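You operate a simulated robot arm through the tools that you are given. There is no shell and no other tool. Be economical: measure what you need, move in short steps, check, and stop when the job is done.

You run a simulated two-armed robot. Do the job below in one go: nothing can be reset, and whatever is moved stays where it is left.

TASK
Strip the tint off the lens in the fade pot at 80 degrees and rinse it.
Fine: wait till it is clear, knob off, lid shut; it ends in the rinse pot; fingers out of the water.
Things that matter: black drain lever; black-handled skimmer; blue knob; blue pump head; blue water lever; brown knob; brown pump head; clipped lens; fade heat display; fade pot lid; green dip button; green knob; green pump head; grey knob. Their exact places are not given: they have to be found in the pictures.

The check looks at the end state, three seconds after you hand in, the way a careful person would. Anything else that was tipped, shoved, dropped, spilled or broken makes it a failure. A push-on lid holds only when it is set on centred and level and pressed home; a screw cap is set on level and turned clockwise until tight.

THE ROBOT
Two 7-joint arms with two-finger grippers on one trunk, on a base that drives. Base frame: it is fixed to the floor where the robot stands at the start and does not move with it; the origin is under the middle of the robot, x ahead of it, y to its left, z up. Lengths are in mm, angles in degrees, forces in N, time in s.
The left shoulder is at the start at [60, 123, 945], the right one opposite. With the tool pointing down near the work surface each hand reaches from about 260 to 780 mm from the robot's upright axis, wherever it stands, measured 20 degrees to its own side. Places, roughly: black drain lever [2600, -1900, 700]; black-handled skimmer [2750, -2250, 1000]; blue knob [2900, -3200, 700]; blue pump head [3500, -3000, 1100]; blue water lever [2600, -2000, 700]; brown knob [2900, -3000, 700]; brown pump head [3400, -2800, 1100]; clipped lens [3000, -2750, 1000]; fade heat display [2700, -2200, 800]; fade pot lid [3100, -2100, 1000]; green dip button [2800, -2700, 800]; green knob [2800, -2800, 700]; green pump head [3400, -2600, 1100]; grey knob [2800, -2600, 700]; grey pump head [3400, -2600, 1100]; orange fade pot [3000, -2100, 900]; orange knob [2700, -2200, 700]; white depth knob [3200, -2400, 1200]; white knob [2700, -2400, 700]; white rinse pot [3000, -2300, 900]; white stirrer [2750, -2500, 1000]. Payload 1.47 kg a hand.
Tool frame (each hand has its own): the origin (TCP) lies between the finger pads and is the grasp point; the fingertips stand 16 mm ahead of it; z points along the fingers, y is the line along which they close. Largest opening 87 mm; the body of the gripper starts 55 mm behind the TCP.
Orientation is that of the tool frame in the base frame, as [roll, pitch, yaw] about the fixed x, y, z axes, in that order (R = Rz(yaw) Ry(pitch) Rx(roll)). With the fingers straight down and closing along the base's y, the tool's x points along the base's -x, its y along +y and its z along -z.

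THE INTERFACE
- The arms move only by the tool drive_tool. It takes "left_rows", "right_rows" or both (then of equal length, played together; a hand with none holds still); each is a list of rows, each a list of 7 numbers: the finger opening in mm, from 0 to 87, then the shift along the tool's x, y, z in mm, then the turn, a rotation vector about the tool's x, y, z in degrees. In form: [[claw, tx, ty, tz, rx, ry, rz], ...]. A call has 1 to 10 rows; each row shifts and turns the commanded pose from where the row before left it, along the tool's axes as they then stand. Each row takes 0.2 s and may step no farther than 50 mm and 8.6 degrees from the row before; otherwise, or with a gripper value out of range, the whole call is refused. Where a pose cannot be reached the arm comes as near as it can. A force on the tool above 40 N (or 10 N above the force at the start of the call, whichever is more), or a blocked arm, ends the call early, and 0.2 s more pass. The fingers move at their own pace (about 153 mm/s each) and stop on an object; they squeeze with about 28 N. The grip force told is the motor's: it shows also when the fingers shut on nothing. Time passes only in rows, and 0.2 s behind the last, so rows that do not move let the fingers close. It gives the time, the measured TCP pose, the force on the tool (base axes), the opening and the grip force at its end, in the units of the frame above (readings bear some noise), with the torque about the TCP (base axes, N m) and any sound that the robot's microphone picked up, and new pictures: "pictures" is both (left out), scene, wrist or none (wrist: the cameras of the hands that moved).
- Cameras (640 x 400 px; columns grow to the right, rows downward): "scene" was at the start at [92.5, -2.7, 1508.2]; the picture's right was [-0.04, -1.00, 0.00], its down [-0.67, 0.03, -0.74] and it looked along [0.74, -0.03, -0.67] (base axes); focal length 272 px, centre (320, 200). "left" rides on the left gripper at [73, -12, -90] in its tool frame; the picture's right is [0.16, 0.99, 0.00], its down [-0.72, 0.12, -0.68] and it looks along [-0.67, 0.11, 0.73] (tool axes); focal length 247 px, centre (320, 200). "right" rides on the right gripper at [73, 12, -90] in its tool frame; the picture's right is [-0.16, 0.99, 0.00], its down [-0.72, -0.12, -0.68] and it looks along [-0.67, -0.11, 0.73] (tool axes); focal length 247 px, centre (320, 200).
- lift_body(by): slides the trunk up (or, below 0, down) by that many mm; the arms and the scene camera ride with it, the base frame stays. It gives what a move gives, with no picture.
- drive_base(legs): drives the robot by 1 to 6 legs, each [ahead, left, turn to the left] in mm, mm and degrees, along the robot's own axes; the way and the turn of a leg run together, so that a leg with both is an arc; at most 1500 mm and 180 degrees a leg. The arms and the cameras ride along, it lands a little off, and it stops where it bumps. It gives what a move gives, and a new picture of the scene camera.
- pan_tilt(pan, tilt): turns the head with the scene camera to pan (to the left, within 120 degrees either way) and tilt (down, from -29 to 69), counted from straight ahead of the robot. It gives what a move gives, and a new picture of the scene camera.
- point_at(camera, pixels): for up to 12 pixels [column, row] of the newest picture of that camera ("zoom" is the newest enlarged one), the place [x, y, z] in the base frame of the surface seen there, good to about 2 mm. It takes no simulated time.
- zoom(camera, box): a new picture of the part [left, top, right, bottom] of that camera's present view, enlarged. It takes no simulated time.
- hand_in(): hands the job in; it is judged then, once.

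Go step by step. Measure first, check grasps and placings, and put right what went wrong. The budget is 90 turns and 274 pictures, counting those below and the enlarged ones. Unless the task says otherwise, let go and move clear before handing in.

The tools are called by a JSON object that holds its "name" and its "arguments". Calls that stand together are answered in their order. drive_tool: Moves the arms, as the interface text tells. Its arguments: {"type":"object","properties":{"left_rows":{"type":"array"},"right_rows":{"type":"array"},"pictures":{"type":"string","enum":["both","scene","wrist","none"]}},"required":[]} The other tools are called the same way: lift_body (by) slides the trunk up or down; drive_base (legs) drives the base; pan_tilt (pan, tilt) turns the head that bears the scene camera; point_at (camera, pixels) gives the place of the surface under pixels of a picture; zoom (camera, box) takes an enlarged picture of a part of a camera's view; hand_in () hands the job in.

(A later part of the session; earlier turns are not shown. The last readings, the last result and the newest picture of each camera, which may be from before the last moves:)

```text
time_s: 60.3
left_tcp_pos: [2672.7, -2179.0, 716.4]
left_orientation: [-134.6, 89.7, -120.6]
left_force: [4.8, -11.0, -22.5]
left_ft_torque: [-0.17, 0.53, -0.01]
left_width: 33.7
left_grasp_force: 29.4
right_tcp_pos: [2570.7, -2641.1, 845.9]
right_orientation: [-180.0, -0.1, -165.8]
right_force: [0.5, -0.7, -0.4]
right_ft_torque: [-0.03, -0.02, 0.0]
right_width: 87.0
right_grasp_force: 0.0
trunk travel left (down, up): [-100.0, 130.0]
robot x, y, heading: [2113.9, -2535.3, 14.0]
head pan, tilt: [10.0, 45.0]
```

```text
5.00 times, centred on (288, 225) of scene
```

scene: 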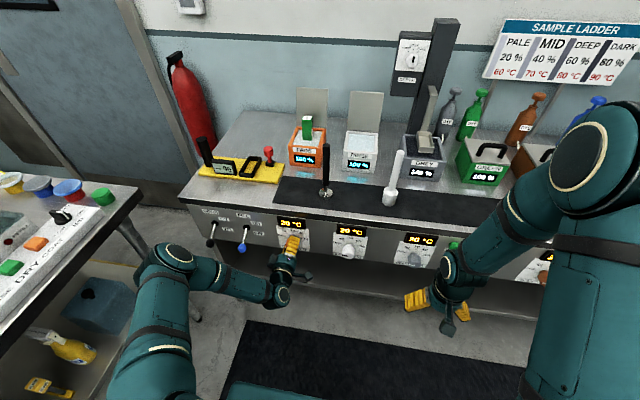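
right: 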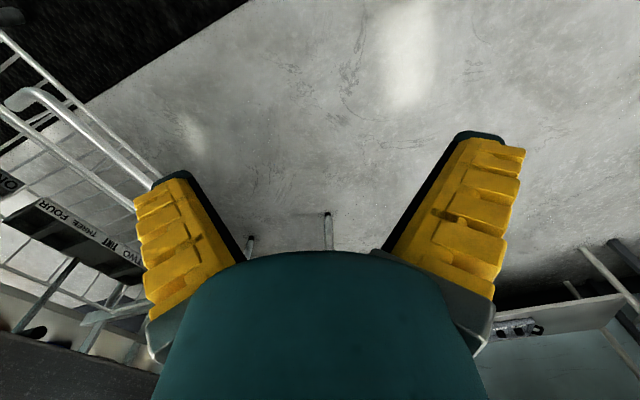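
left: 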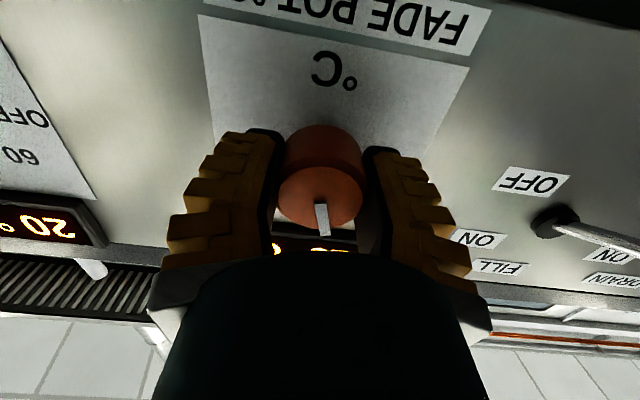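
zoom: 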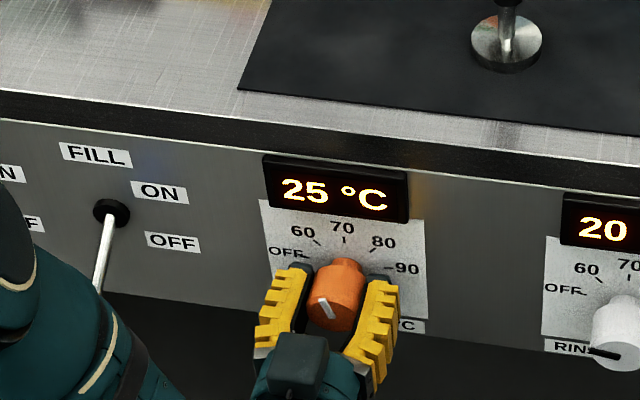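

The knob has turned about halfway and the display reads 25 °C. The forearm is close to the blue lever, so I'll check the scene while easing the side load.

{"name": "drive_tool", "arguments": {"left_rows": [[25, 2.5, -1, 0, 0, 0, 0]], "pictures": "scene"}}

{"name": "zoom", "arguments": {"camera": "scene", "box": [160, 170, 336, 280]}}

{"name": "zoom", "arguments": {"camera": "left", "box": [400, 100, 640, 250]}}

```text
time_s: 60.7
left_tcp_pos: [2672.7, -2178.9, 717.3]
left_orientation: [-65.7, 89.8, -51.4]
left_force: [3.3, -11.2, -9.1]
left_ft_torque: [-0.23, 0.7, -0.04]
left_width: 34.3
left_grasp_force: 29.6
right_tcp_pos: [2569.0, -2640.8, 845.8]
right_orientation: [180.0, 0.0, -165.7]
right_force: [0.0, -1.3, -0.4]
right_ft_torque: [-0.04, 0.0, -0.01]
right_width: 87.0
right_grasp_force: 0.0
trunk travel left (down, up): [-100.0, 130.0]
robot x, y, heading: [2113.9, -2536.1, 14.3]
head pan, tilt: [10.0, 45.0]
```

scene: 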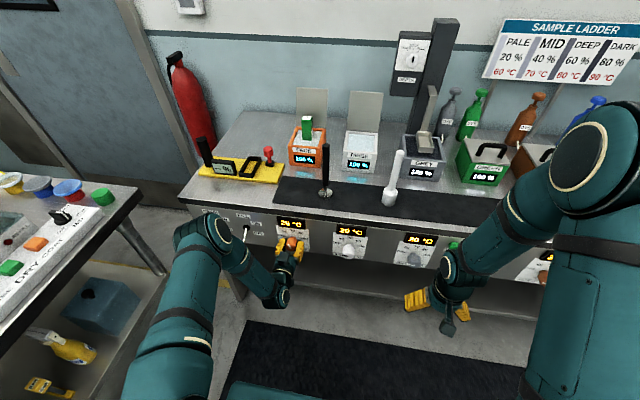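

```text
3.64 times, centred on (248, 225) of scene
```

zoom: 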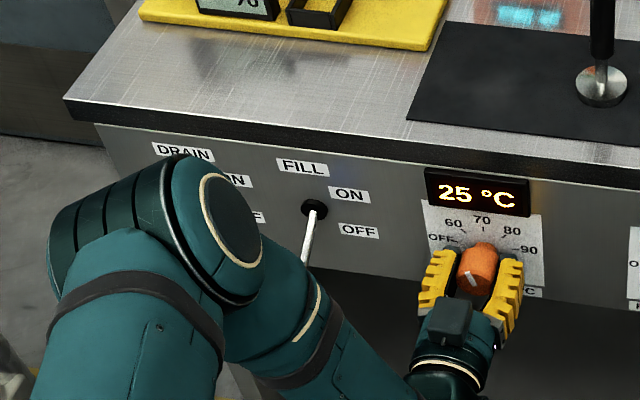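

```text
2.67 times, centred on (520, 175) of left
```

zoom: 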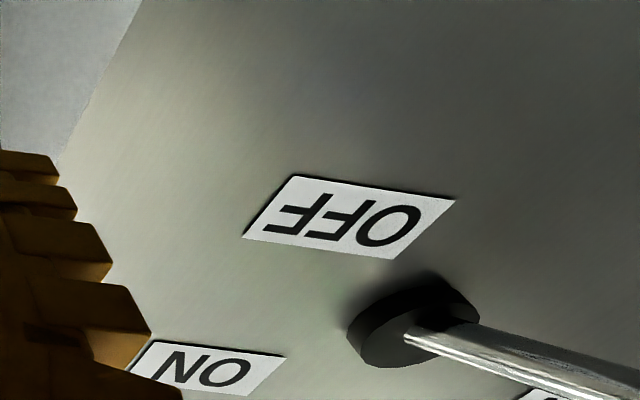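

The elbow has swung up close to the levers. I'll measure its clearance from the blue lever before going on.

{"name": "point_at", "arguments": {"camera": "zoom", "pixels": [[320, 200]]}}

{"name": "point_at", "arguments": {"camera": "scene", "pixels": [[218, 230], [235, 245], [240, 262], [244, 240], [246, 228], [195, 230], [212, 214], [260, 280], [226, 220]]}}

```text
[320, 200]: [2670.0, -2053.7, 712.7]
```

```text
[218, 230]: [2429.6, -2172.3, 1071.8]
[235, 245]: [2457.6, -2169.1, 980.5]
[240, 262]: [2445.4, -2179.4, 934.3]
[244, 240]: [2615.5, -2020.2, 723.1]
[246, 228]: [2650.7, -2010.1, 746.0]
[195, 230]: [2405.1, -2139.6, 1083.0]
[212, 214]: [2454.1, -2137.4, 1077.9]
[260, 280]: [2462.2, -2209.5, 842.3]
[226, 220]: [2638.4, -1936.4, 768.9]
```

The elbow is well above and clear of the levers, at (2430,-2170,1070). I'll finish the turn to 80.

{"name": "drive_tool", "arguments": {"left_rows": [[25, 0, -1, 0, 0, 0, 8.45], [25, 0, 0, 0, 0, 0, 8.45], [25, 0, 0, 0, 0, 0, 8.45], [25, 0, 0, 0, 0, 0, 8.45], [25, 0, 0, 0, 0, 0, 8.45], [25, 0, 0, 0, 0, 0, 8.45], [25, 0, 0, 0, 0, 0, 8.45], [25, 0, 0, 0, 0, 0, 8.45], [25, 0, 0, 0, 0, 0, 0]], "pictures": "both"}}

{"name": "zoom", "arguments": {"camera": "scene", "box": [224, 185, 352, 265]}}

```text
time_s: 62.7
left_tcp_pos: [2672.8, -2178.7, 716.3]
left_orientation: [90.2, 22.7, 104.4]
left_force: [3.1, -7.5, -7.7]
left_ft_torque: [-0.01, 0.0, -0.11]
left_width: 32.3
left_grasp_force: 29.8
right_tcp_pos: [2569.3, -2641.2, 847.0]
right_orientation: [180.0, 0.0, -165.7]
right_force: [0.0, 0.0, -0.8]
right_ft_torque: [0.0, -0.01, -0.03]
right_width: 87.3
right_grasp_force: 0.0
trunk travel left (down, up): [-100.0, 130.0]
robot x, y, heading: [2116.0, -2536.6, 14.0]
head pan, tilt: [10.0, 45.0]
```

scene: 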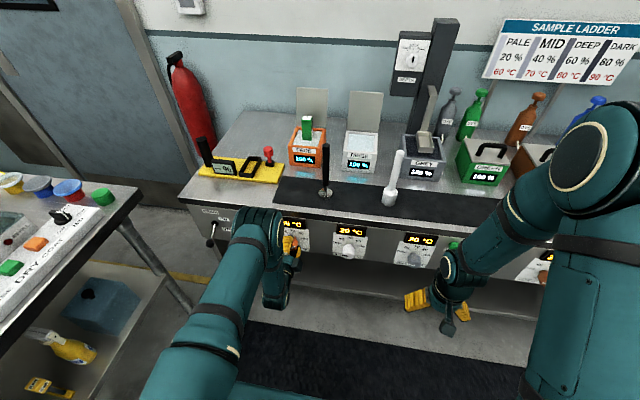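
left: 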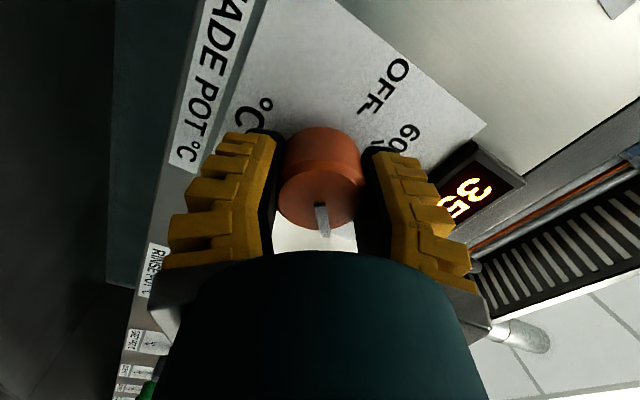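

```text
5.00 times, centred on (288, 225) of scene
```

zoom: 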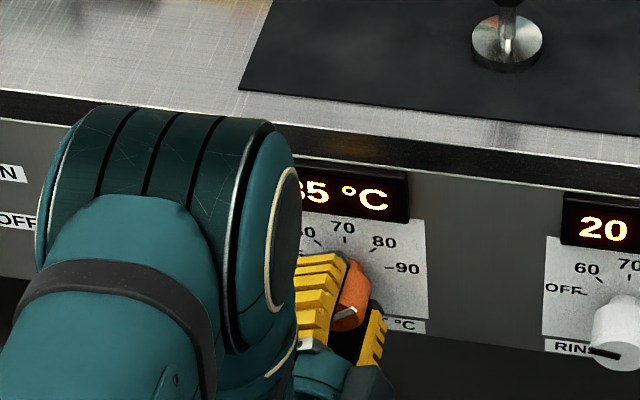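

The turn is done and the display shows 35 °C. I'll release, back off, and check the pointer.

{"name": "drive_tool", "arguments": {"left_rows": [[58, 0, 0, 0, 0, 0, 0], [58, 0, 0, 0, 0, 0, 0], [58, 0, 0, -45, 0, 0, 0], [58, 0, 0, -45, 0, 0, 0], [58, 0, 0, 0, 0, 0, 0]], "pictures": "wrist"}}

{"name": "zoom", "arguments": {"camera": "left", "box": [180, 30, 420, 180]}}

{"name": "zoom", "arguments": {"camera": "scene", "box": [264, 205, 328, 245]}}

```text
time_s: 63.9
left_tcp_pos: [2584.4, -2201.8, 715.4]
left_orientation: [89.9, 22.8, 104.3]
left_force: [-0.8, 0.0, 0.2]
left_ft_torque: [0.0, -0.03, 0.0]
left_width: 62.8
left_grasp_force: 3.6
right_tcp_pos: [2568.8, -2640.5, 846.7]
right_orientation: [-180.0, 0.0, -165.7]
right_force: [0.3, -0.7, -0.5]
right_ft_torque: [0.0, -0.01, 0.0]
right_width: 86.7
right_grasp_force: 0.0
trunk travel left (down, up): [-100.0, 130.0]
robot x, y, heading: [2116.6, -2536.0, 14.4]
head pan, tilt: [10.0, 45.0]
```

left: 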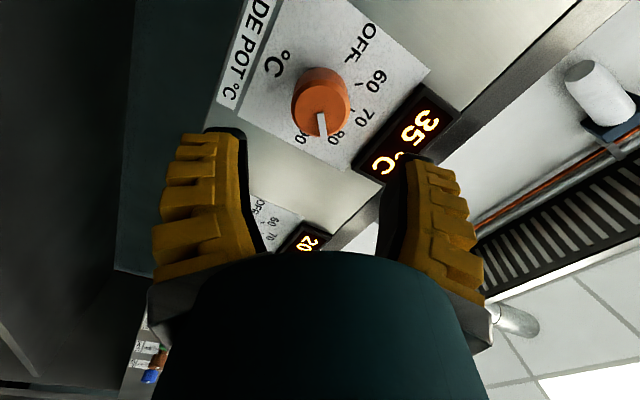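

```text
2.67 times, centred on (300, 105) of left
```

zoom: 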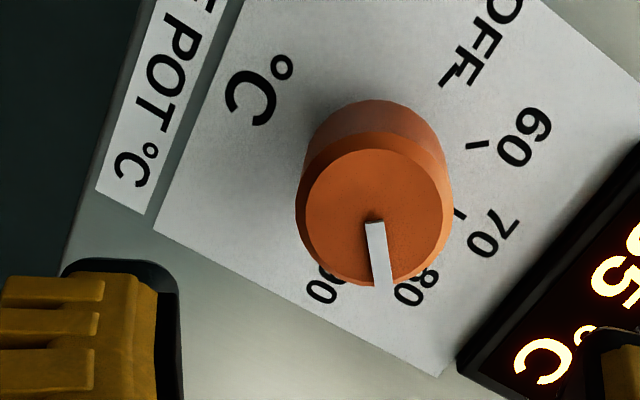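

```text
10.00 times, centred on (296, 225) of scene
```

zoom: 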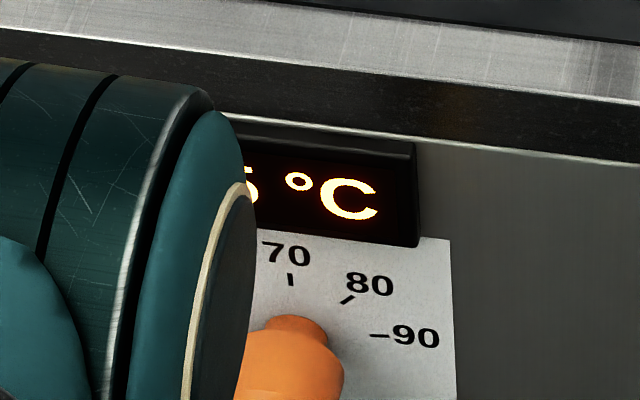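

The pointer stands at 80. I'll wait and watch the display.

{"name": "drive_tool", "arguments": {"left_rows": [[58, 0, 0, 0, 0, 0, 0], [58, 0, 0, 0, 0, 0, 0], [58, 0, 0, 0, 0, 0, 0], [58, 0, 0, 0, 0, 0, 0], [58, 0, 0, 0, 0, 0, 0], [58, 0, 0, 0, 0, 0, 0], [58, 0, 0, 0, 0, 0, 0], [58, 0, 0, 0, 0, 0, 0], [58, 0, 0, 0, 0, 0, 0], [58, 0, 0, 0, 0, 0, 0]], "pictures": "none"}}

{"name": "drive_tool", "arguments": {"left_rows": [[58, 0, 0, 0, 0, 0, 0], [58, 0, 0, 0, 0, 0, 0], [58, 0, 0, 0, 0, 0, 0], [58, 0, 0, 0, 0, 0, 0], [58, 0, 0, 0, 0, 0, 0], [58, 0, 0, 0, 0, 0, 0], [58, 0, 0, 0, 0, 0, 0], [58, 0, 0, 0, 0, 0, 0], [58, 0, 0, 0, 0, 0, 0], [58, 0, 0, 0, 0, 0, 0]], "pictures": "wrist"}}

{"name": "zoom", "arguments": {"camera": "scene", "box": [270, 80, 398, 160]}}

```text
time_s: 66.1
left_tcp_pos: [2586.2, -2201.7, 715.6]
left_orientation: [90.0, 22.7, 104.3]
left_force: [-0.4, 0.1, -0.3]
left_ft_torque: [-0.01, 0.02, 0.02]
left_width: 62.8
left_grasp_force: 3.3
right_tcp_pos: [2568.9, -2640.5, 846.8]
right_orientation: [180.0, 0.0, -165.6]
right_force: [-0.2, 0.6, -0.5]
right_ft_torque: [0.0, -0.01, -0.02]
right_width: 87.1
right_grasp_force: 0.1
trunk travel left (down, up): [-100.0, 130.0]
robot x, y, heading: [2115.8, -2539.9, 14.3]
head pan, tilt: [10.0, 45.0]
```

```text
time_s: 68.3
left_tcp_pos: [2585.6, -2201.9, 715.3]
left_orientation: [90.0, 22.6, 104.3]
left_force: [-0.4, 0.3, -0.7]
left_ft_torque: [0.0, 0.01, 0.01]
left_width: 62.7
left_grasp_force: 3.6
right_tcp_pos: [2569.4, -2640.8, 845.9]
right_orientation: [180.0, 0.0, -165.7]
right_force: [1.4, 0.2, 0.0]
right_ft_torque: [0.01, -0.01, 0.01]
right_width: 87.1
right_grasp_force: 0.0
trunk travel left (down, up): [-100.0, 130.0]
robot x, y, heading: [2111.4, -2535.7, 14.2]
head pan, tilt: [10.0, 45.0]
```

left: 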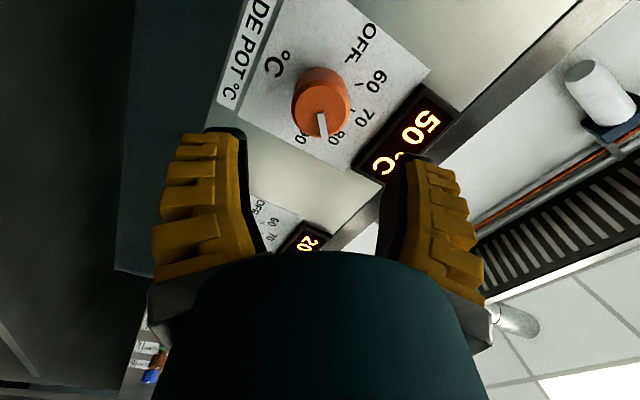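

```text
5.00 times, centred on (334, 120) of scene
```

zoom: 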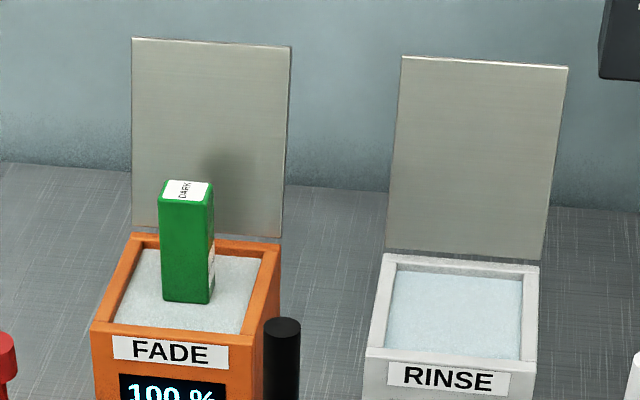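

It's heating at about 3.5 °C a second. While it heats, I'll read the boards on the wall for fading rules.

{"name": "pan_tilt", "arguments": {"pan": -20, "tilt": 20}}

{"name": "zoom", "arguments": {"camera": "scene", "box": [160, 80, 480, 280]}}

```text
time_s: 69.3
left_tcp_pos: [2584.4, -2201.7, 714.9]
left_orientation: [90.0, 22.7, 104.2]
left_force: [-0.1, 1.2, 0.5]
left_ft_torque: [0.0, 0.02, -0.03]
left_width: 62.5
left_grasp_force: 3.0
right_tcp_pos: [2569.1, -2641.2, 845.8]
right_orientation: [-180.0, 0.1, -165.7]
right_force: [0.5, -0.3, 0.6]
right_ft_torque: [-0.03, -0.01, 0.02]
right_width: 86.9
right_grasp_force: 0.3
trunk travel left (down, up): [-100.0, 130.0]
robot x, y, heading: [2116.5, -2538.3, 14.3]
head pan, tilt: [-20.0, 20.0]
```

scene: 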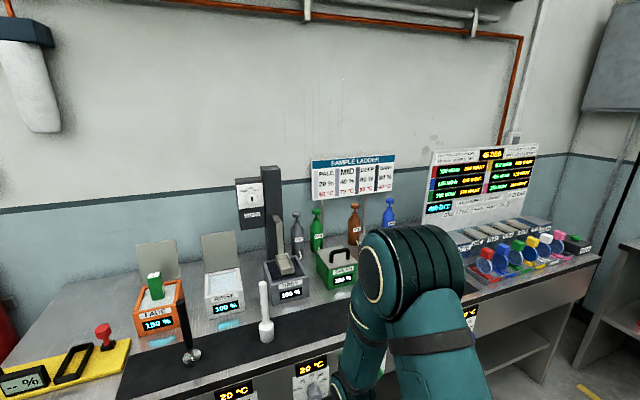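

```text
2.00 times, centred on (320, 180) of scene
```

zoom: 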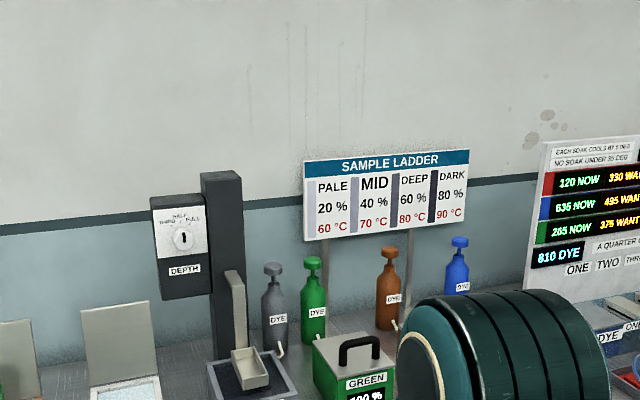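

The boards say nothing about fade time, so I'll judge the lens by looking at it. I'll raise both hands clear for driving in while the pot heats.

{"name": "drive_tool", "arguments": {"left_rows": [[70, 0, 0, -45, 0, 0, 0], [70, 0, 0, -45, 0, 0, 0], [70, 0, 0, -30, 0, 0, -8.5], [70, 0, 0, 0, 0, 0, -8.5], [70, 0, 0, 0, 0, 0, -8.5], [70, 0, 0, 0, 0, 0, -8.5], [70, 0, 0, 0, 0, 0, -8.5], [70, 0, 0, 0, 0, 0, -8.5], [70, 0, 0, 0, 0, 0, -8.5], [70, 0, 0, 0, 0, 0, -8]], "right_rows": [[70, 10, 0, -45, 0, 0, 0], [70, 10, 0, -45, 0, 0, 0], [70, 10, 0, -45, 0, 0, 0], [70, 10, 0, -45, 0, 0, 0], [70, 10, 0, -45, 0, 0, 0], [70, 10, 0, -45, 0, 0, 0], [70, 10, 0, -45, 0, 0, 0], [70, 0, 0, 0, 0, 0, 0], [70, 0, 0, 0, 0, 0, 0], [70, 0, 0, 0, 0, 0, 0]], "pictures": "none"}}

{"name": "drive_tool", "arguments": {"left_rows": [[70, -48, 0, 0, 0, 0, 0], [70, -48, 0, 0, 0, 0, 0], [70, -48, 0, 0, 0, 0, 0], [70, -48, 0, 0, 0, 0, 0], [70, -48, 0, 0, 0, 0, 0], [70, -48, 0, 0, 0, 0, 0], [70, -48, 0, 0, 0, 0, 0], [70, -48, 0, 0, 0, 0, 0], [70, 0, 0, 0, 0, 8.5, 0], [70, 0, 0, 0, 0, 8.5, 0]], "pictures": "none"}}

{"name": "drive_tool", "arguments": {"left_rows": [[70, 0, 0, 0, 0, 8.5, 0], [70, 0, 0, 0, 0, 8.5, 0], [70, 0, 0, 0, 0, 8.5, 0], [70, 0, 0, 0, 0, 8.5, 0], [70, 0, 0, 0, 0, 8.5, 0], [70, 0, 0, 0, 0, 8.5, 0], [70, 0, 0, 0, 0, 8.5, 0], [70, 0, 0, 0, 0, 8.5, 0], [70, 0, 0, 0, 0, 5, 0], [70, 0, 0, 0, 0, 0, 0]], "pictures": "none"}}

{"name": "pan_tilt", "arguments": {"pan": 10, "tilt": 45}}

{"name": "zoom", "arguments": {"camera": "scene", "box": [240, 80, 400, 260]}}

```text
time_s: 71.5
left_tcp_pos: [2468.5, -2232.3, 715.2]
left_orientation: [-90.0, 89.7, -75.5]
left_force: [0.7, 1.4, 0.5]
left_ft_torque: [0.01, 0.03, -0.03]
left_width: 73.6
left_grasp_force: 2.1
right_tcp_pos: [2502.0, -2661.6, 1159.5]
right_orientation: [179.9, 0.0, -165.7]
right_force: [-0.9, 0.1, -0.4]
right_ft_torque: [0.01, 0.0, 0.01]
right_width: 73.6
right_grasp_force: 2.8
trunk travel left (down, up): [-100.0, 130.0]
robot x, y, heading: [2114.8, -2534.8, 14.4]
head pan, tilt: [-20.0, 20.0]
```

```text
time_s: 73.7
left_tcp_pos: [2559.5, -2187.4, 1032.8]
left_orientation: [-179.3, 72.9, -165.1]
left_force: [-0.4, 0.6, -0.5]
left_ft_torque: [-0.01, 0.0, 0.02]
left_width: 73.8
left_grasp_force: 2.4
left hand out of reach, approached as far as the arm can: row 4, 5, 6, 7, 8, 9
right_tcp_pos: [2501.8, -2662.3, 1160.1]
right_orientation: [179.9, 0.1, -165.7]
right_force: [0.1, -0.7, -0.2]
right_ft_torque: [0.02, -0.01, 0.0]
right_width: 73.6
right_grasp_force: 2.3
trunk travel left (down, up): [-100.0, 130.0]
robot x, y, heading: [2115.6, -2537.2, 14.4]
head pan, tilt: [-20.0, 20.0]
```

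```text
time_s: 75.9
left_tcp_pos: [2558.7, -2186.5, 1031.3]
left_orientation: [-179.8, -0.1, -165.7]
left_force: [-0.6, -0.4, -0.4]
left_ft_torque: [-0.01, -0.02, 0.02]
left_width: 73.5
left_grasp_force: 2.5
right_tcp_pos: [2501.9, -2661.6, 1159.1]
right_orientation: [179.9, 0.0, -165.7]
right_force: [0.0, 0.1, 0.3]
right_ft_torque: [-0.02, 0.01, 0.0]
right_width: 73.3
right_grasp_force: 2.8
trunk travel left (down, up): [-100.0, 130.0]
robot x, y, heading: [2117.3, -2542.7, 14.3]
head pan, tilt: [-20.0, 20.0]
```

```text
time_s: 76.8
left_tcp_pos: [2559.4, -2186.6, 1032.0]
left_orientation: [-179.7, 0.0, -165.7]
left_force: [0.2, -0.1, 0.3]
left_ft_torque: [0.01, 0.01, 0.02]
left_width: 73.6
left_grasp_force: 2.3
right_tcp_pos: [2501.9, -2661.6, 1159.1]
right_orientation: [180.0, -0.1, -165.7]
right_force: [0.5, -0.9, 0.5]
right_ft_torque: [-0.04, -0.03, 0.0]
right_width: 73.5
right_grasp_force: 2.2
trunk travel left (down, up): [-100.0, 130.0]
robot x, y, heading: [2116.1, -2540.0, 14.4]
head pan, tilt: [10.0, 45.0]
```

scene: 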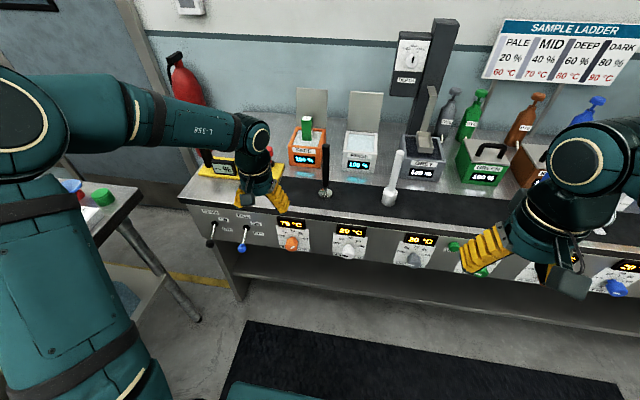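

```text
2.22 times, centred on (320, 170) of scene
```

zoom: 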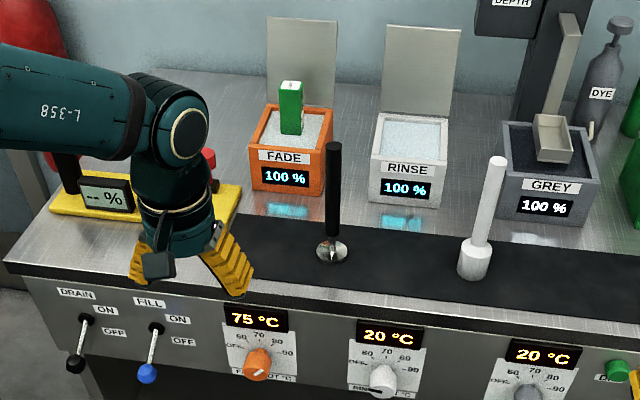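

The display reads 75 °C and both hands are up. I'll raise the trunk, and measure the clip, pot rims, lid and skimmer.

{"name": "point_at", "arguments": {"camera": "zoom", "pixels": [[291, 86], [284, 110], [296, 110], [290, 130], [302, 30], [300, 100], [327, 120], [255, 140], [335, 148], [415, 125], [415, 150], [418, 30]]}}

{"name": "lift_body", "arguments": {"by": 130}}

{"name": "zoom", "arguments": {"camera": "scene", "box": [270, 70, 398, 160]}}

```text
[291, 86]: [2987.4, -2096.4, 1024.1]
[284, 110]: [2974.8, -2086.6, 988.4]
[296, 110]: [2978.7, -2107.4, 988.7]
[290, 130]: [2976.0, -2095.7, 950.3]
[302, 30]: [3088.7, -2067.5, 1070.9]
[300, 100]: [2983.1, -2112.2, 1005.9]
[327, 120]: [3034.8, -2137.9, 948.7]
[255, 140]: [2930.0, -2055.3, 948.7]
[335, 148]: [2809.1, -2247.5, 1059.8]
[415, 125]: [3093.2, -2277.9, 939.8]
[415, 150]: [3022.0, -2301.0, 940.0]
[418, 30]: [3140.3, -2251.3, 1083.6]
```

```text
time_s: 78.4
left_tcp_pos: [2558.6, -2187.7, 1162.5]
left_orientation: [-179.8, 0.1, -165.8]
left_force: [-0.3, -1.0, -0.2]
left_ft_torque: [-0.02, -0.03, 0.0]
left_width: 73.5
left_grasp_force: 2.7
right_tcp_pos: [2501.8, -2661.8, 1289.7]
right_orientation: [-179.9, -0.1, -165.6]
right_force: [0.4, 0.2, 0.9]
right_ft_torque: [0.02, 0.01, 0.04]
right_width: 73.4
right_grasp_force: 1.9
trunk travel left (down, up): [-230.0, 0.0]
robot x, y, heading: [2117.3, -2538.2, 14.4]
head pan, tilt: [10.0, 45.0]
```

```text
4.44 times, centred on (334, 115) of scene
```

zoom: 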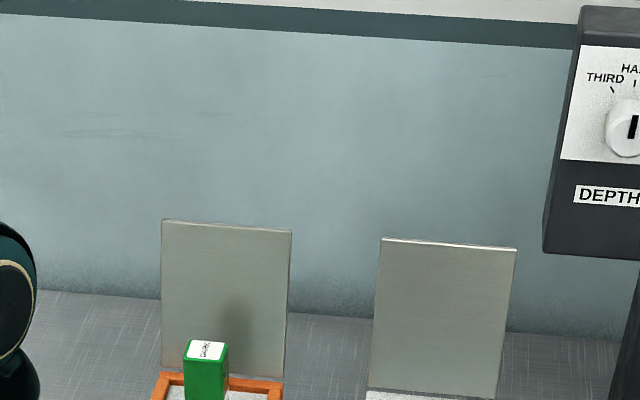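

The clip top is at (2987,-2096,1024) and the water is at about z 949. I'll drive in 300 mm with both hands high.

{"name": "drive_base", "arguments": {"legs": [[300, 0, 0]]}}

{"name": "pan_tilt", "arguments": {"pan": 15, "tilt": 55}}

```text
time_s: 80.4
left_tcp_pos: [2846.9, -2116.3, 1161.7]
left_orientation: [-179.8, 0.0, -166.0]
left_force: [-0.1, -0.6, 0.1]
left_ft_torque: [-0.02, 0.0, 0.0]
left_width: 73.5
left_grasp_force: 2.4
right_tcp_pos: [2788.8, -2591.1, 1289.9]
right_orientation: [179.9, -0.1, -166.0]
right_force: [-0.4, 0.1, 0.8]
right_ft_torque: [-0.01, 0.0, 0.06]
right_width: 73.5
right_grasp_force: 1.9
trunk travel left (down, up): [-230.0, 0.0]
robot x, y, heading: [2403.1, -2466.1, 14.1]
head pan, tilt: [10.0, 45.0]
```

scene: 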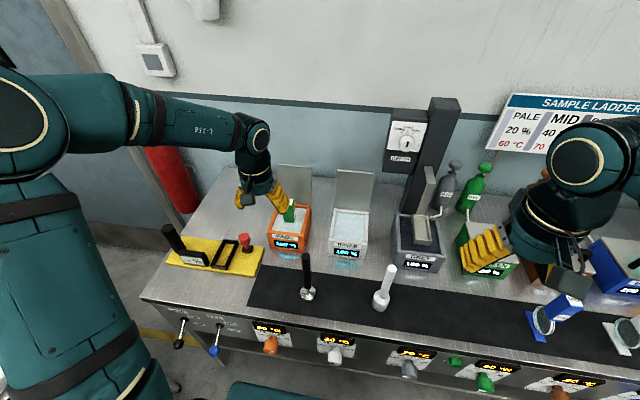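

```text
time_s: 81.1
left_tcp_pos: [2846.2, -2117.3, 1161.0]
left_orientation: [-179.8, 0.0, -165.9]
left_force: [-0.6, 0.0, -0.5]
left_ft_torque: [-0.04, 0.02, -0.01]
left_width: 73.5
left_grasp_force: 2.2
right_tcp_pos: [2786.6, -2591.1, 1289.6]
right_orientation: [-180.0, 0.0, -166.0]
right_force: [-0.7, -0.1, -0.4]
right_ft_torque: [-0.04, 0.0, 0.02]
right_width: 73.6
right_grasp_force: 2.6
trunk travel left (down, up): [-230.0, 0.0]
robot x, y, heading: [2400.7, -2466.5, 14.2]
head pan, tilt: [15.0, 55.0]
```

scene: 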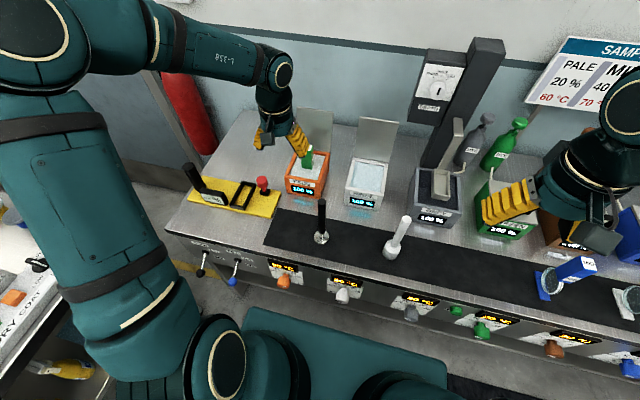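

I'm in reach of the pots now. I'll measure them from this view and look through the left wrist camera.

{"name": "zoom", "arguments": {"camera": "scene", "box": [270, 95, 400, 215]}}

{"name": "drive_tool", "arguments": {"left_rows": [[87, 0, 0, 0, 0, 0, 0]], "pictures": "wrist"}}

{"name": "point_at", "arguments": {"camera": "zoom", "pixels": [[180, 275], [190, 320], [330, 330], [390, 360], [420, 330], [465, 370], [540, 340], [560, 290], [440, 285], [500, 310], [380, 420]]}}

```text
3.33 times, centred on (335, 155) of scene
```

zoom: 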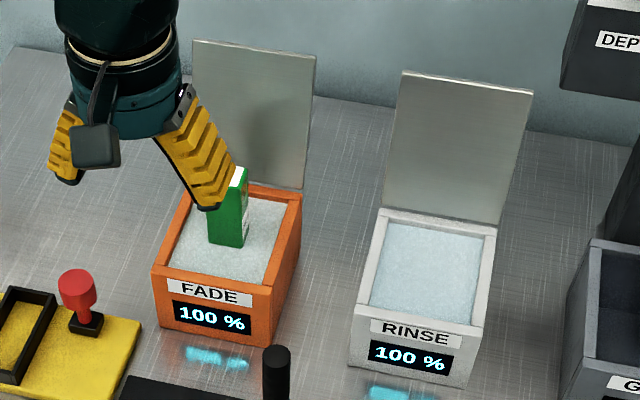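

```text
time_s: 81.5
left_tcp_pos: [2846.6, -2115.6, 1161.9]
left_orientation: [-179.8, 0.0, -165.9]
left_force: [0.7, 0.3, 0.3]
left_ft_torque: [0.0, 0.07, -0.04]
left_width: 86.9
left_grasp_force: 0.2
right_tcp_pos: [2787.6, -2591.3, 1290.7]
right_orientation: [-180.0, 0.0, -165.9]
right_force: [0.7, -0.5, 0.1]
right_ft_torque: [0.02, 0.01, -0.01]
right_width: 73.4
right_grasp_force: 1.8
trunk travel left (down, up): [-230.0, 0.0]
robot x, y, heading: [2399.9, -2469.7, 14.0]
head pan, tilt: [15.0, 55.0]
```

left: 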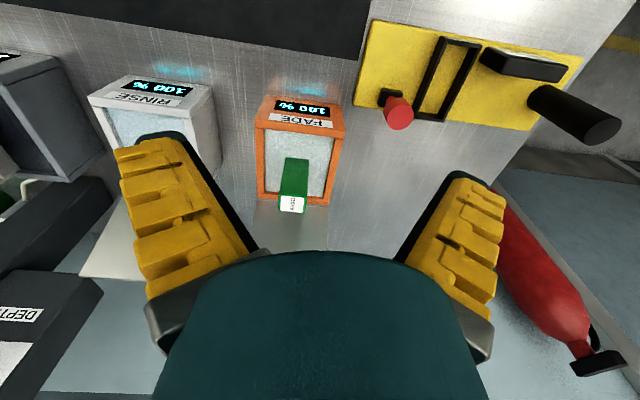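

```text
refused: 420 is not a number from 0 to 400
```

I'll ask again for those points with in-range pixels.

{"name": "point_at", "arguments": {"camera": "zoom", "pixels": [[170, 265], [185, 210], [270, 275], [295, 205], [358, 312], [378, 220], [480, 330], [490, 240], [430, 270], [455, 90], [250, 60], [238, 180]]}}

{"name": "point_at", "arguments": {"camera": "left", "pixels": [[292, 205], [284, 165], [306, 165], [262, 150], [338, 145], [295, 180]]}}

```text
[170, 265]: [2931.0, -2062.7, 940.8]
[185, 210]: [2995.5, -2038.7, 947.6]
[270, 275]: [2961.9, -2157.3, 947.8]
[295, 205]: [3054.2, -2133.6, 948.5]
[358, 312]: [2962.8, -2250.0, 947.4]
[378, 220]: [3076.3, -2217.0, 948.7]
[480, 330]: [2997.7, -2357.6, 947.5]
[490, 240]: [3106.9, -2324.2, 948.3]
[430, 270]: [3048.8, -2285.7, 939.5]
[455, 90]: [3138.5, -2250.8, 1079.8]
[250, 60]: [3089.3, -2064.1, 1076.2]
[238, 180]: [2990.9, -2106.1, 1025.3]
```

```text
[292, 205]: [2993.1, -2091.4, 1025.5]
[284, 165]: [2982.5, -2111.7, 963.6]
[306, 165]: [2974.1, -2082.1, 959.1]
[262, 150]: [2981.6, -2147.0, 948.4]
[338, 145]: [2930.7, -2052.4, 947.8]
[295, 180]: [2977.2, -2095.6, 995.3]
```

The clip is centred in the fade pot at about (2988,-2095), and the rinse pot's centre is at about (3036,-2287). I'll move over the clip at height first.

{"name": "drive_tool", "arguments": {"left_rows": [[70, -48, -5, 0, 0, 0, 0], [70, -48, -5, 0, 0, 0, 0], [70, -46, -4.5, 0, 0, 0, 0], [70, 0, 0, 0, 0, 0, 0]], "pictures": "both"}}

```text
time_s: 82.5
left_tcp_pos: [2985.6, -2098.1, 1165.4]
left_orientation: [-179.7, 0.0, -165.9]
left_force: [0.2, 0.8, -0.1]
left_ft_torque: [0.04, -0.06, 0.0]
left_width: 73.6
left_grasp_force: 2.2
right_tcp_pos: [2785.0, -2591.8, 1290.0]
right_orientation: [-180.0, 0.1, -165.8]
right_force: [0.1, 0.3, -0.5]
right_ft_torque: [0.02, -0.03, -0.01]
right_width: 73.5
right_grasp_force: 2.9
trunk travel left (down, up): [-230.0, 0.0]
robot x, y, heading: [2403.2, -2467.2, 14.0]
head pan, tilt: [15.0, 55.0]
```

scene: 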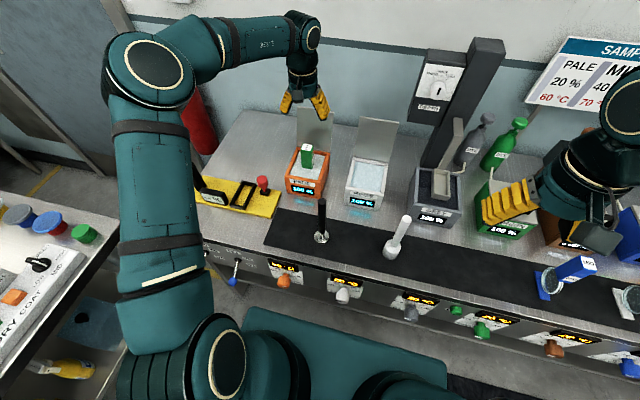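
left: 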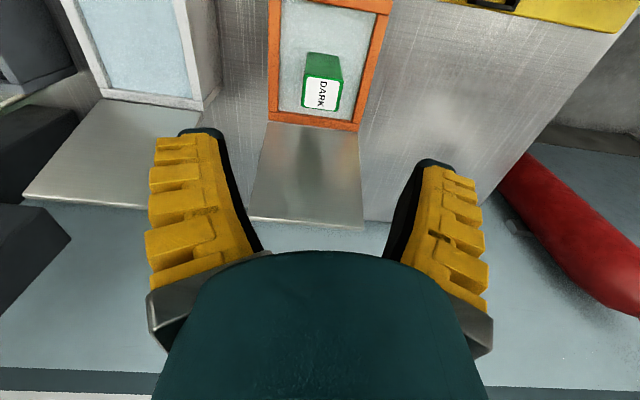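

The hand is above the clip. I'll descend, grip it with the fingers well above the water, and check.

{"name": "drive_tool", "arguments": {"left_rows": [[70, -3, 2.5, 40, 0, 0, 0], [60, 0, 0, 40, 0, 0, 0], [60, 0, 0, 40, 0, 0, 0], [60, 0, 0, 40, 0, 0, 0], [60, 0, 0, 0, 0, 0, 0]], "pictures": "both"}}

{"name": "zoom", "arguments": {"camera": "scene", "box": [260, 95, 390, 215]}}

```text
time_s: 83.7
left_tcp_pos: [2989.9, -2095.0, 999.3]
left_orientation: [-179.8, 0.0, -165.9]
left_force: [-0.1, 1.1, 0.0]
left_ft_torque: [0.05, 0.02, 0.04]
left_width: 64.7
left_grasp_force: 3.4
right_tcp_pos: [2786.3, -2592.0, 1290.1]
right_orientation: [-179.9, 0.0, -166.1]
right_force: [0.2, 0.1, 0.1]
right_ft_torque: [-0.02, 0.03, 0.0]
right_width: 73.3
right_grasp_force: 2.4
trunk travel left (down, up): [-230.0, 0.0]
robot x, y, heading: [2400.6, -2467.3, 14.3]
head pan, tilt: [15.0, 55.0]
```

scene: 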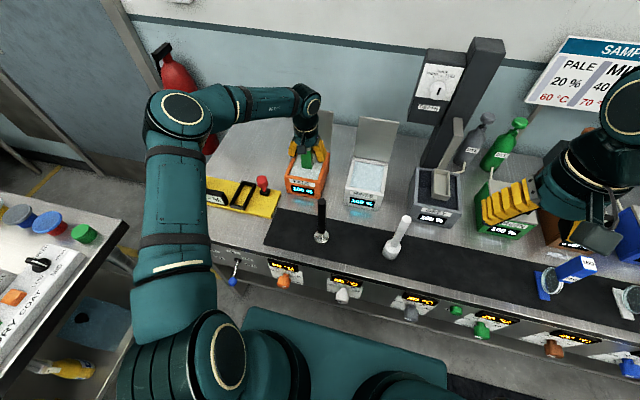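
left: 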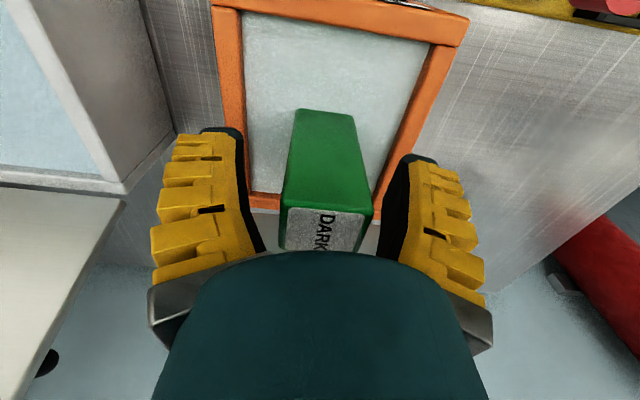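

```text
3.33 times, centred on (325, 155) of scene
```

zoom: 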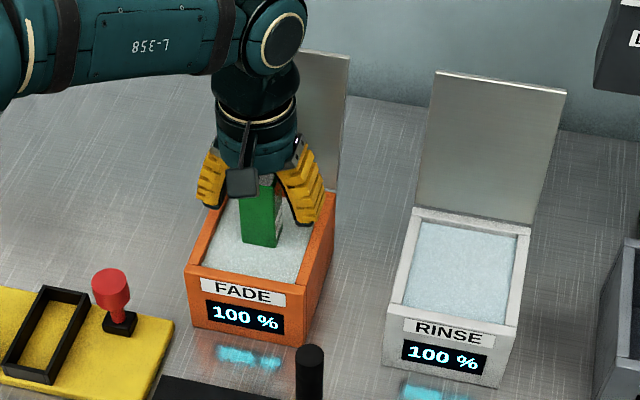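

The hand straddles the clip with its tips about 35 mm above the water. I'll grip and lift for a first look at the lens.

{"name": "drive_tool", "arguments": {"left_rows": [[20, 0, 0, 0, 0, 0, 0], [15, 0, 0, 0, 0, 0, 0], [15, 0, 0, 0, 0, 0, 0], [15, 0, 0, -30, 0, 0, 0], [15, 0, 0, -30, 0, 0, 0], [15, 0, 0, -30, 0, 0, 0], [15, 0, 0, -20, 0, 0, 0]], "pictures": "both"}}

{"name": "zoom", "arguments": {"camera": "scene", "box": [270, 75, 370, 200]}}

```text
time_s: 85.3
left_tcp_pos: [2988.6, -2093.9, 1111.6]
left_orientation: [-179.8, 0.0, -165.9]
left_force: [0.7, 0.0, -0.6]
left_ft_torque: [-0.02, 0.0, -0.03]
left_width: 28.9
left_grasp_force: 28.2
right_tcp_pos: [2787.9, -2592.0, 1289.5]
right_orientation: [-180.0, -0.1, -166.0]
right_force: [0.5, -0.2, -0.4]
right_ft_torque: [-0.02, -0.02, -0.02]
right_width: 73.6
right_grasp_force: 2.7
trunk travel left (down, up): [-230.0, 0.0]
robot x, y, heading: [2399.7, -2467.3, 14.3]
head pan, tilt: [15.0, 55.0]
```

scene: 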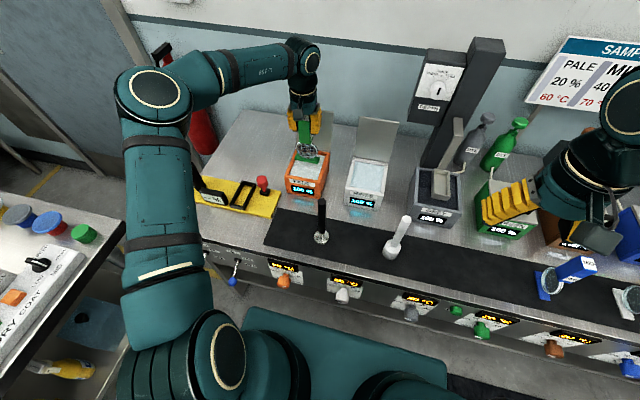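
left: 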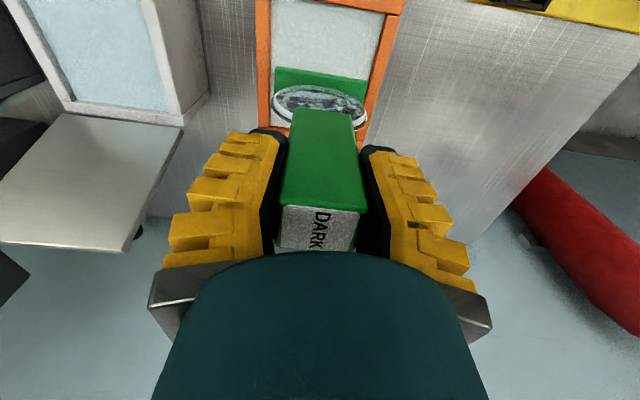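

```text
3.20 times, centred on (320, 138) of scene
```

zoom: 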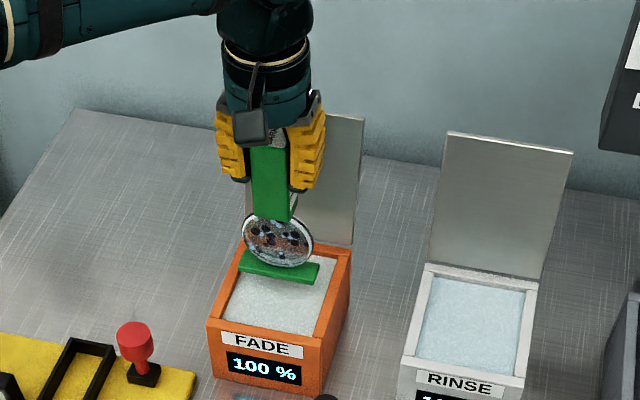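

The lens is up and shows dark blotches. I'll zoom in further and compare it with the other clipped lenses.

{"name": "zoom", "arguments": {"camera": "scene", "box": [290, 130, 330, 170]}}

{"name": "zoom", "arguments": {"camera": "scene", "box": [510, 240, 640, 340]}}

{"name": "zoom", "arguments": {"camera": "scene", "box": [190, 165, 290, 225]}}

```text
10.00 times, centred on (310, 150) of scene
```

zoom: 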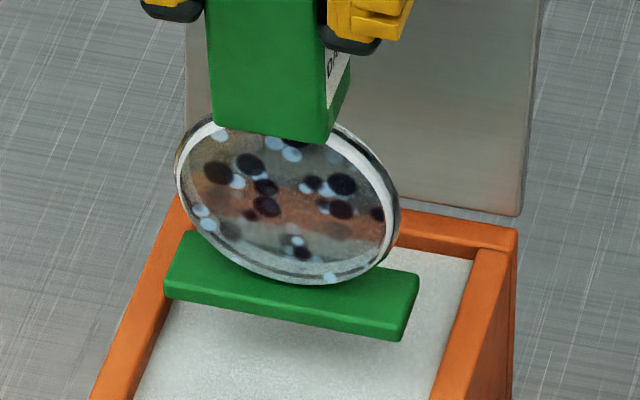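

```text
4.00 times, centred on (575, 290) of scene
```

zoom: 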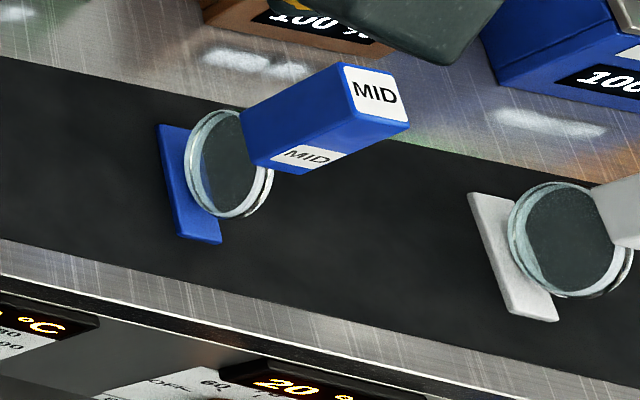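

```text
6.40 times, centred on (240, 195) of scene
```

zoom: 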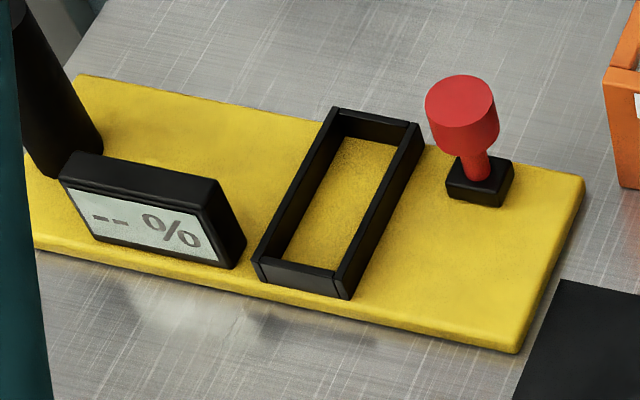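

The lens still looks tinted with dark blotches. I'll lower it back, keep hold with my fingers above the water, and let it soak.

{"name": "drive_tool", "arguments": {"left_rows": [[15, 0, 0, 30, 0, 0, 0], [15, 0, 0, 30, 0, 0, 0], [15, 0, 0, 30, 0, 0, 0], [15, 0, 0, 19, 0, 0, 0], [15, 0, 0, 0, 0, 0, 0], [15, 0, 0, 0, 0, 0, 0], [15, 0, 0, 0, 0, 0, 0], [15, 0, 0, 0, 0, 0, 0], [15, 0, 0, 0, 0, 0, 0], [15, 0, 0, 0, 0, 0, 0]], "pictures": "none"}}

{"name": "drive_tool", "arguments": {"left_rows": [[15, 0, 0, 0, 0, 0, 0], [15, 0, 0, 0, 0, 0, 0], [15, 0, 0, 0, 0, 0, 0], [15, 0, 0, 0, 0, 0, 0], [15, 0, 0, 0, 0, 0, 0], [15, 0, 0, 0, 0, 0, 0], [15, 0, 0, 0, 0, 0, 0], [15, 0, 0, 0, 0, 0, 0], [15, 0, 0, 0, 0, 0, 0], [15, 0, 0, 0, 0, 0, 0]], "pictures": "none"}}

{"name": "drive_tool", "arguments": {"left_rows": [[15, 0, 0, 0, 0, 0, 0], [15, 0, 0, 0, 0, 0, 0], [15, 0, 0, 0, 0, 0, 0], [15, 0, 0, 0, 0, 0, 0], [15, 0, 0, 0, 0, 0, 0], [15, 0, 0, 0, 0, 0, 0], [15, 0, 0, 0, 0, 0, 0], [15, 0, 0, 0, 0, 0, 0], [15, 0, 0, 0, 0, 0, 0], [15, 0, 0, 0, 0, 0, 0]], "pictures": "none"}}

{"name": "drive_tool", "arguments": {"left_rows": [[15, 0, 0, 0, 0, 0, 0], [15, 0, 0, 0, 0, 0, 0], [15, 0, 0, 0, 0, 0, 0], [15, 0, 0, -30, 0, 0, 0], [15, 0, 0, -30, 0, 0, 0], [15, 0, 0, -30, 0, 0, 0], [15, 0, 0, -20, 0, 0, 0]], "pictures": "scene"}}

{"name": "zoom", "arguments": {"camera": "scene", "box": [290, 130, 330, 170]}}

{"name": "zoom", "arguments": {"camera": "scene", "box": [260, 255, 310, 290]}}

```text
time_s: 87.5
left_tcp_pos: [2990.7, -2093.5, 1002.9]
left_orientation: [-179.8, 0.0, -165.9]
left_force: [0.8, 0.4, -0.5]
left_ft_torque: [0.03, -0.02, 0.02]
left_width: 29.0
left_grasp_force: 27.7
right_tcp_pos: [2787.1, -2590.8, 1289.7]
right_orientation: [179.9, 0.0, -166.0]
right_force: [0.3, 0.3, -0.4]
right_ft_torque: [0.03, -0.04, 0.0]
right_width: 73.5
right_grasp_force: 2.3
trunk travel left (down, up): [-230.0, 0.0]
robot x, y, heading: [2399.1, -2464.5, 14.0]
head pan, tilt: [15.0, 55.0]
```

```text
time_s: 89.7
left_tcp_pos: [2989.4, -2093.4, 1003.9]
left_orientation: [-179.8, 0.0, -165.8]
left_force: [0.3, -0.2, -0.9]
left_ft_torque: [0.0, -0.02, 0.0]
left_width: 29.0
left_grasp_force: 27.6
right_tcp_pos: [2787.4, -2589.4, 1289.7]
right_orientation: [-180.0, -0.1, -166.1]
right_force: [-0.5, 1.2, -0.7]
right_ft_torque: [0.0, -0.01, 0.01]
right_width: 73.5
right_grasp_force: 2.2
trunk travel left (down, up): [-230.0, 0.0]
robot x, y, heading: [2400.1, -2465.1, 14.0]
head pan, tilt: [15.0, 55.0]
```

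```text
time_s: 91.9
left_tcp_pos: [2991.1, -2092.5, 1003.3]
left_orientation: [-179.8, -0.1, -165.9]
left_force: [0.2, -0.3, -0.9]
left_ft_torque: [0.03, -0.01, 0.02]
left_width: 29.1
left_grasp_force: 27.8
right_tcp_pos: [2786.7, -2591.2, 1289.3]
right_orientation: [180.0, 0.1, -166.0]
right_force: [0.2, -0.7, -0.4]
right_ft_torque: [0.01, 0.02, 0.0]
right_width: 73.4
right_grasp_force: 2.3
trunk travel left (down, up): [-230.0, 0.0]
robot x, y, heading: [2404.1, -2465.2, 14.0]
head pan, tilt: [15.0, 55.0]
```

```text
time_s: 93.5
left_tcp_pos: [2990.8, -2093.1, 1112.7]
left_orientation: [-179.8, 0.0, -165.9]
left_force: [0.5, 0.3, -0.8]
left_ft_torque: [0.02, -0.03, -0.01]
left_width: 29.3
left_grasp_force: 27.5
right_tcp_pos: [2787.0, -2591.3, 1288.7]
right_orientation: [180.0, 0.0, -165.9]
right_force: [-0.7, 0.3, 0.6]
right_ft_torque: [0.0, -0.02, 0.03]
right_width: 73.5
right_grasp_force: 2.1
trunk travel left (down, up): [-230.0, 0.0]
robot x, y, heading: [2398.5, -2460.6, 14.1]
head pan, tilt: [15.0, 55.0]
```

scene: 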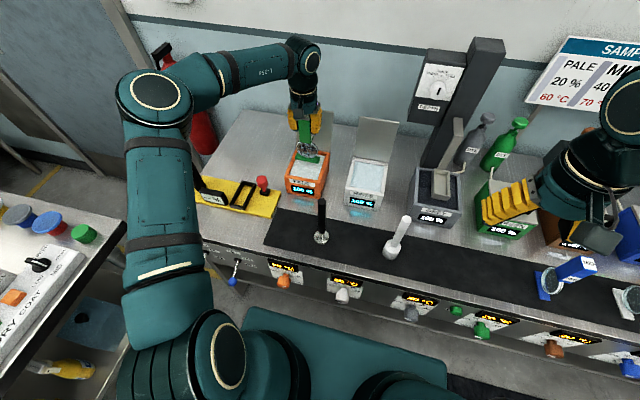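

```text
10.00 times, centred on (310, 150) of scene
```

zoom: 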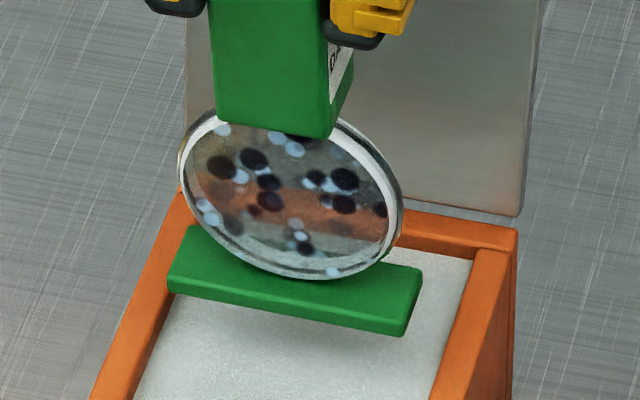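

```text
11.43 times, centred on (285, 272) of scene
```

zoom: 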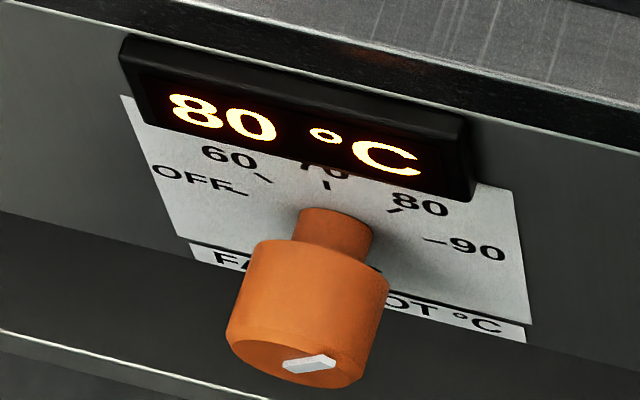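

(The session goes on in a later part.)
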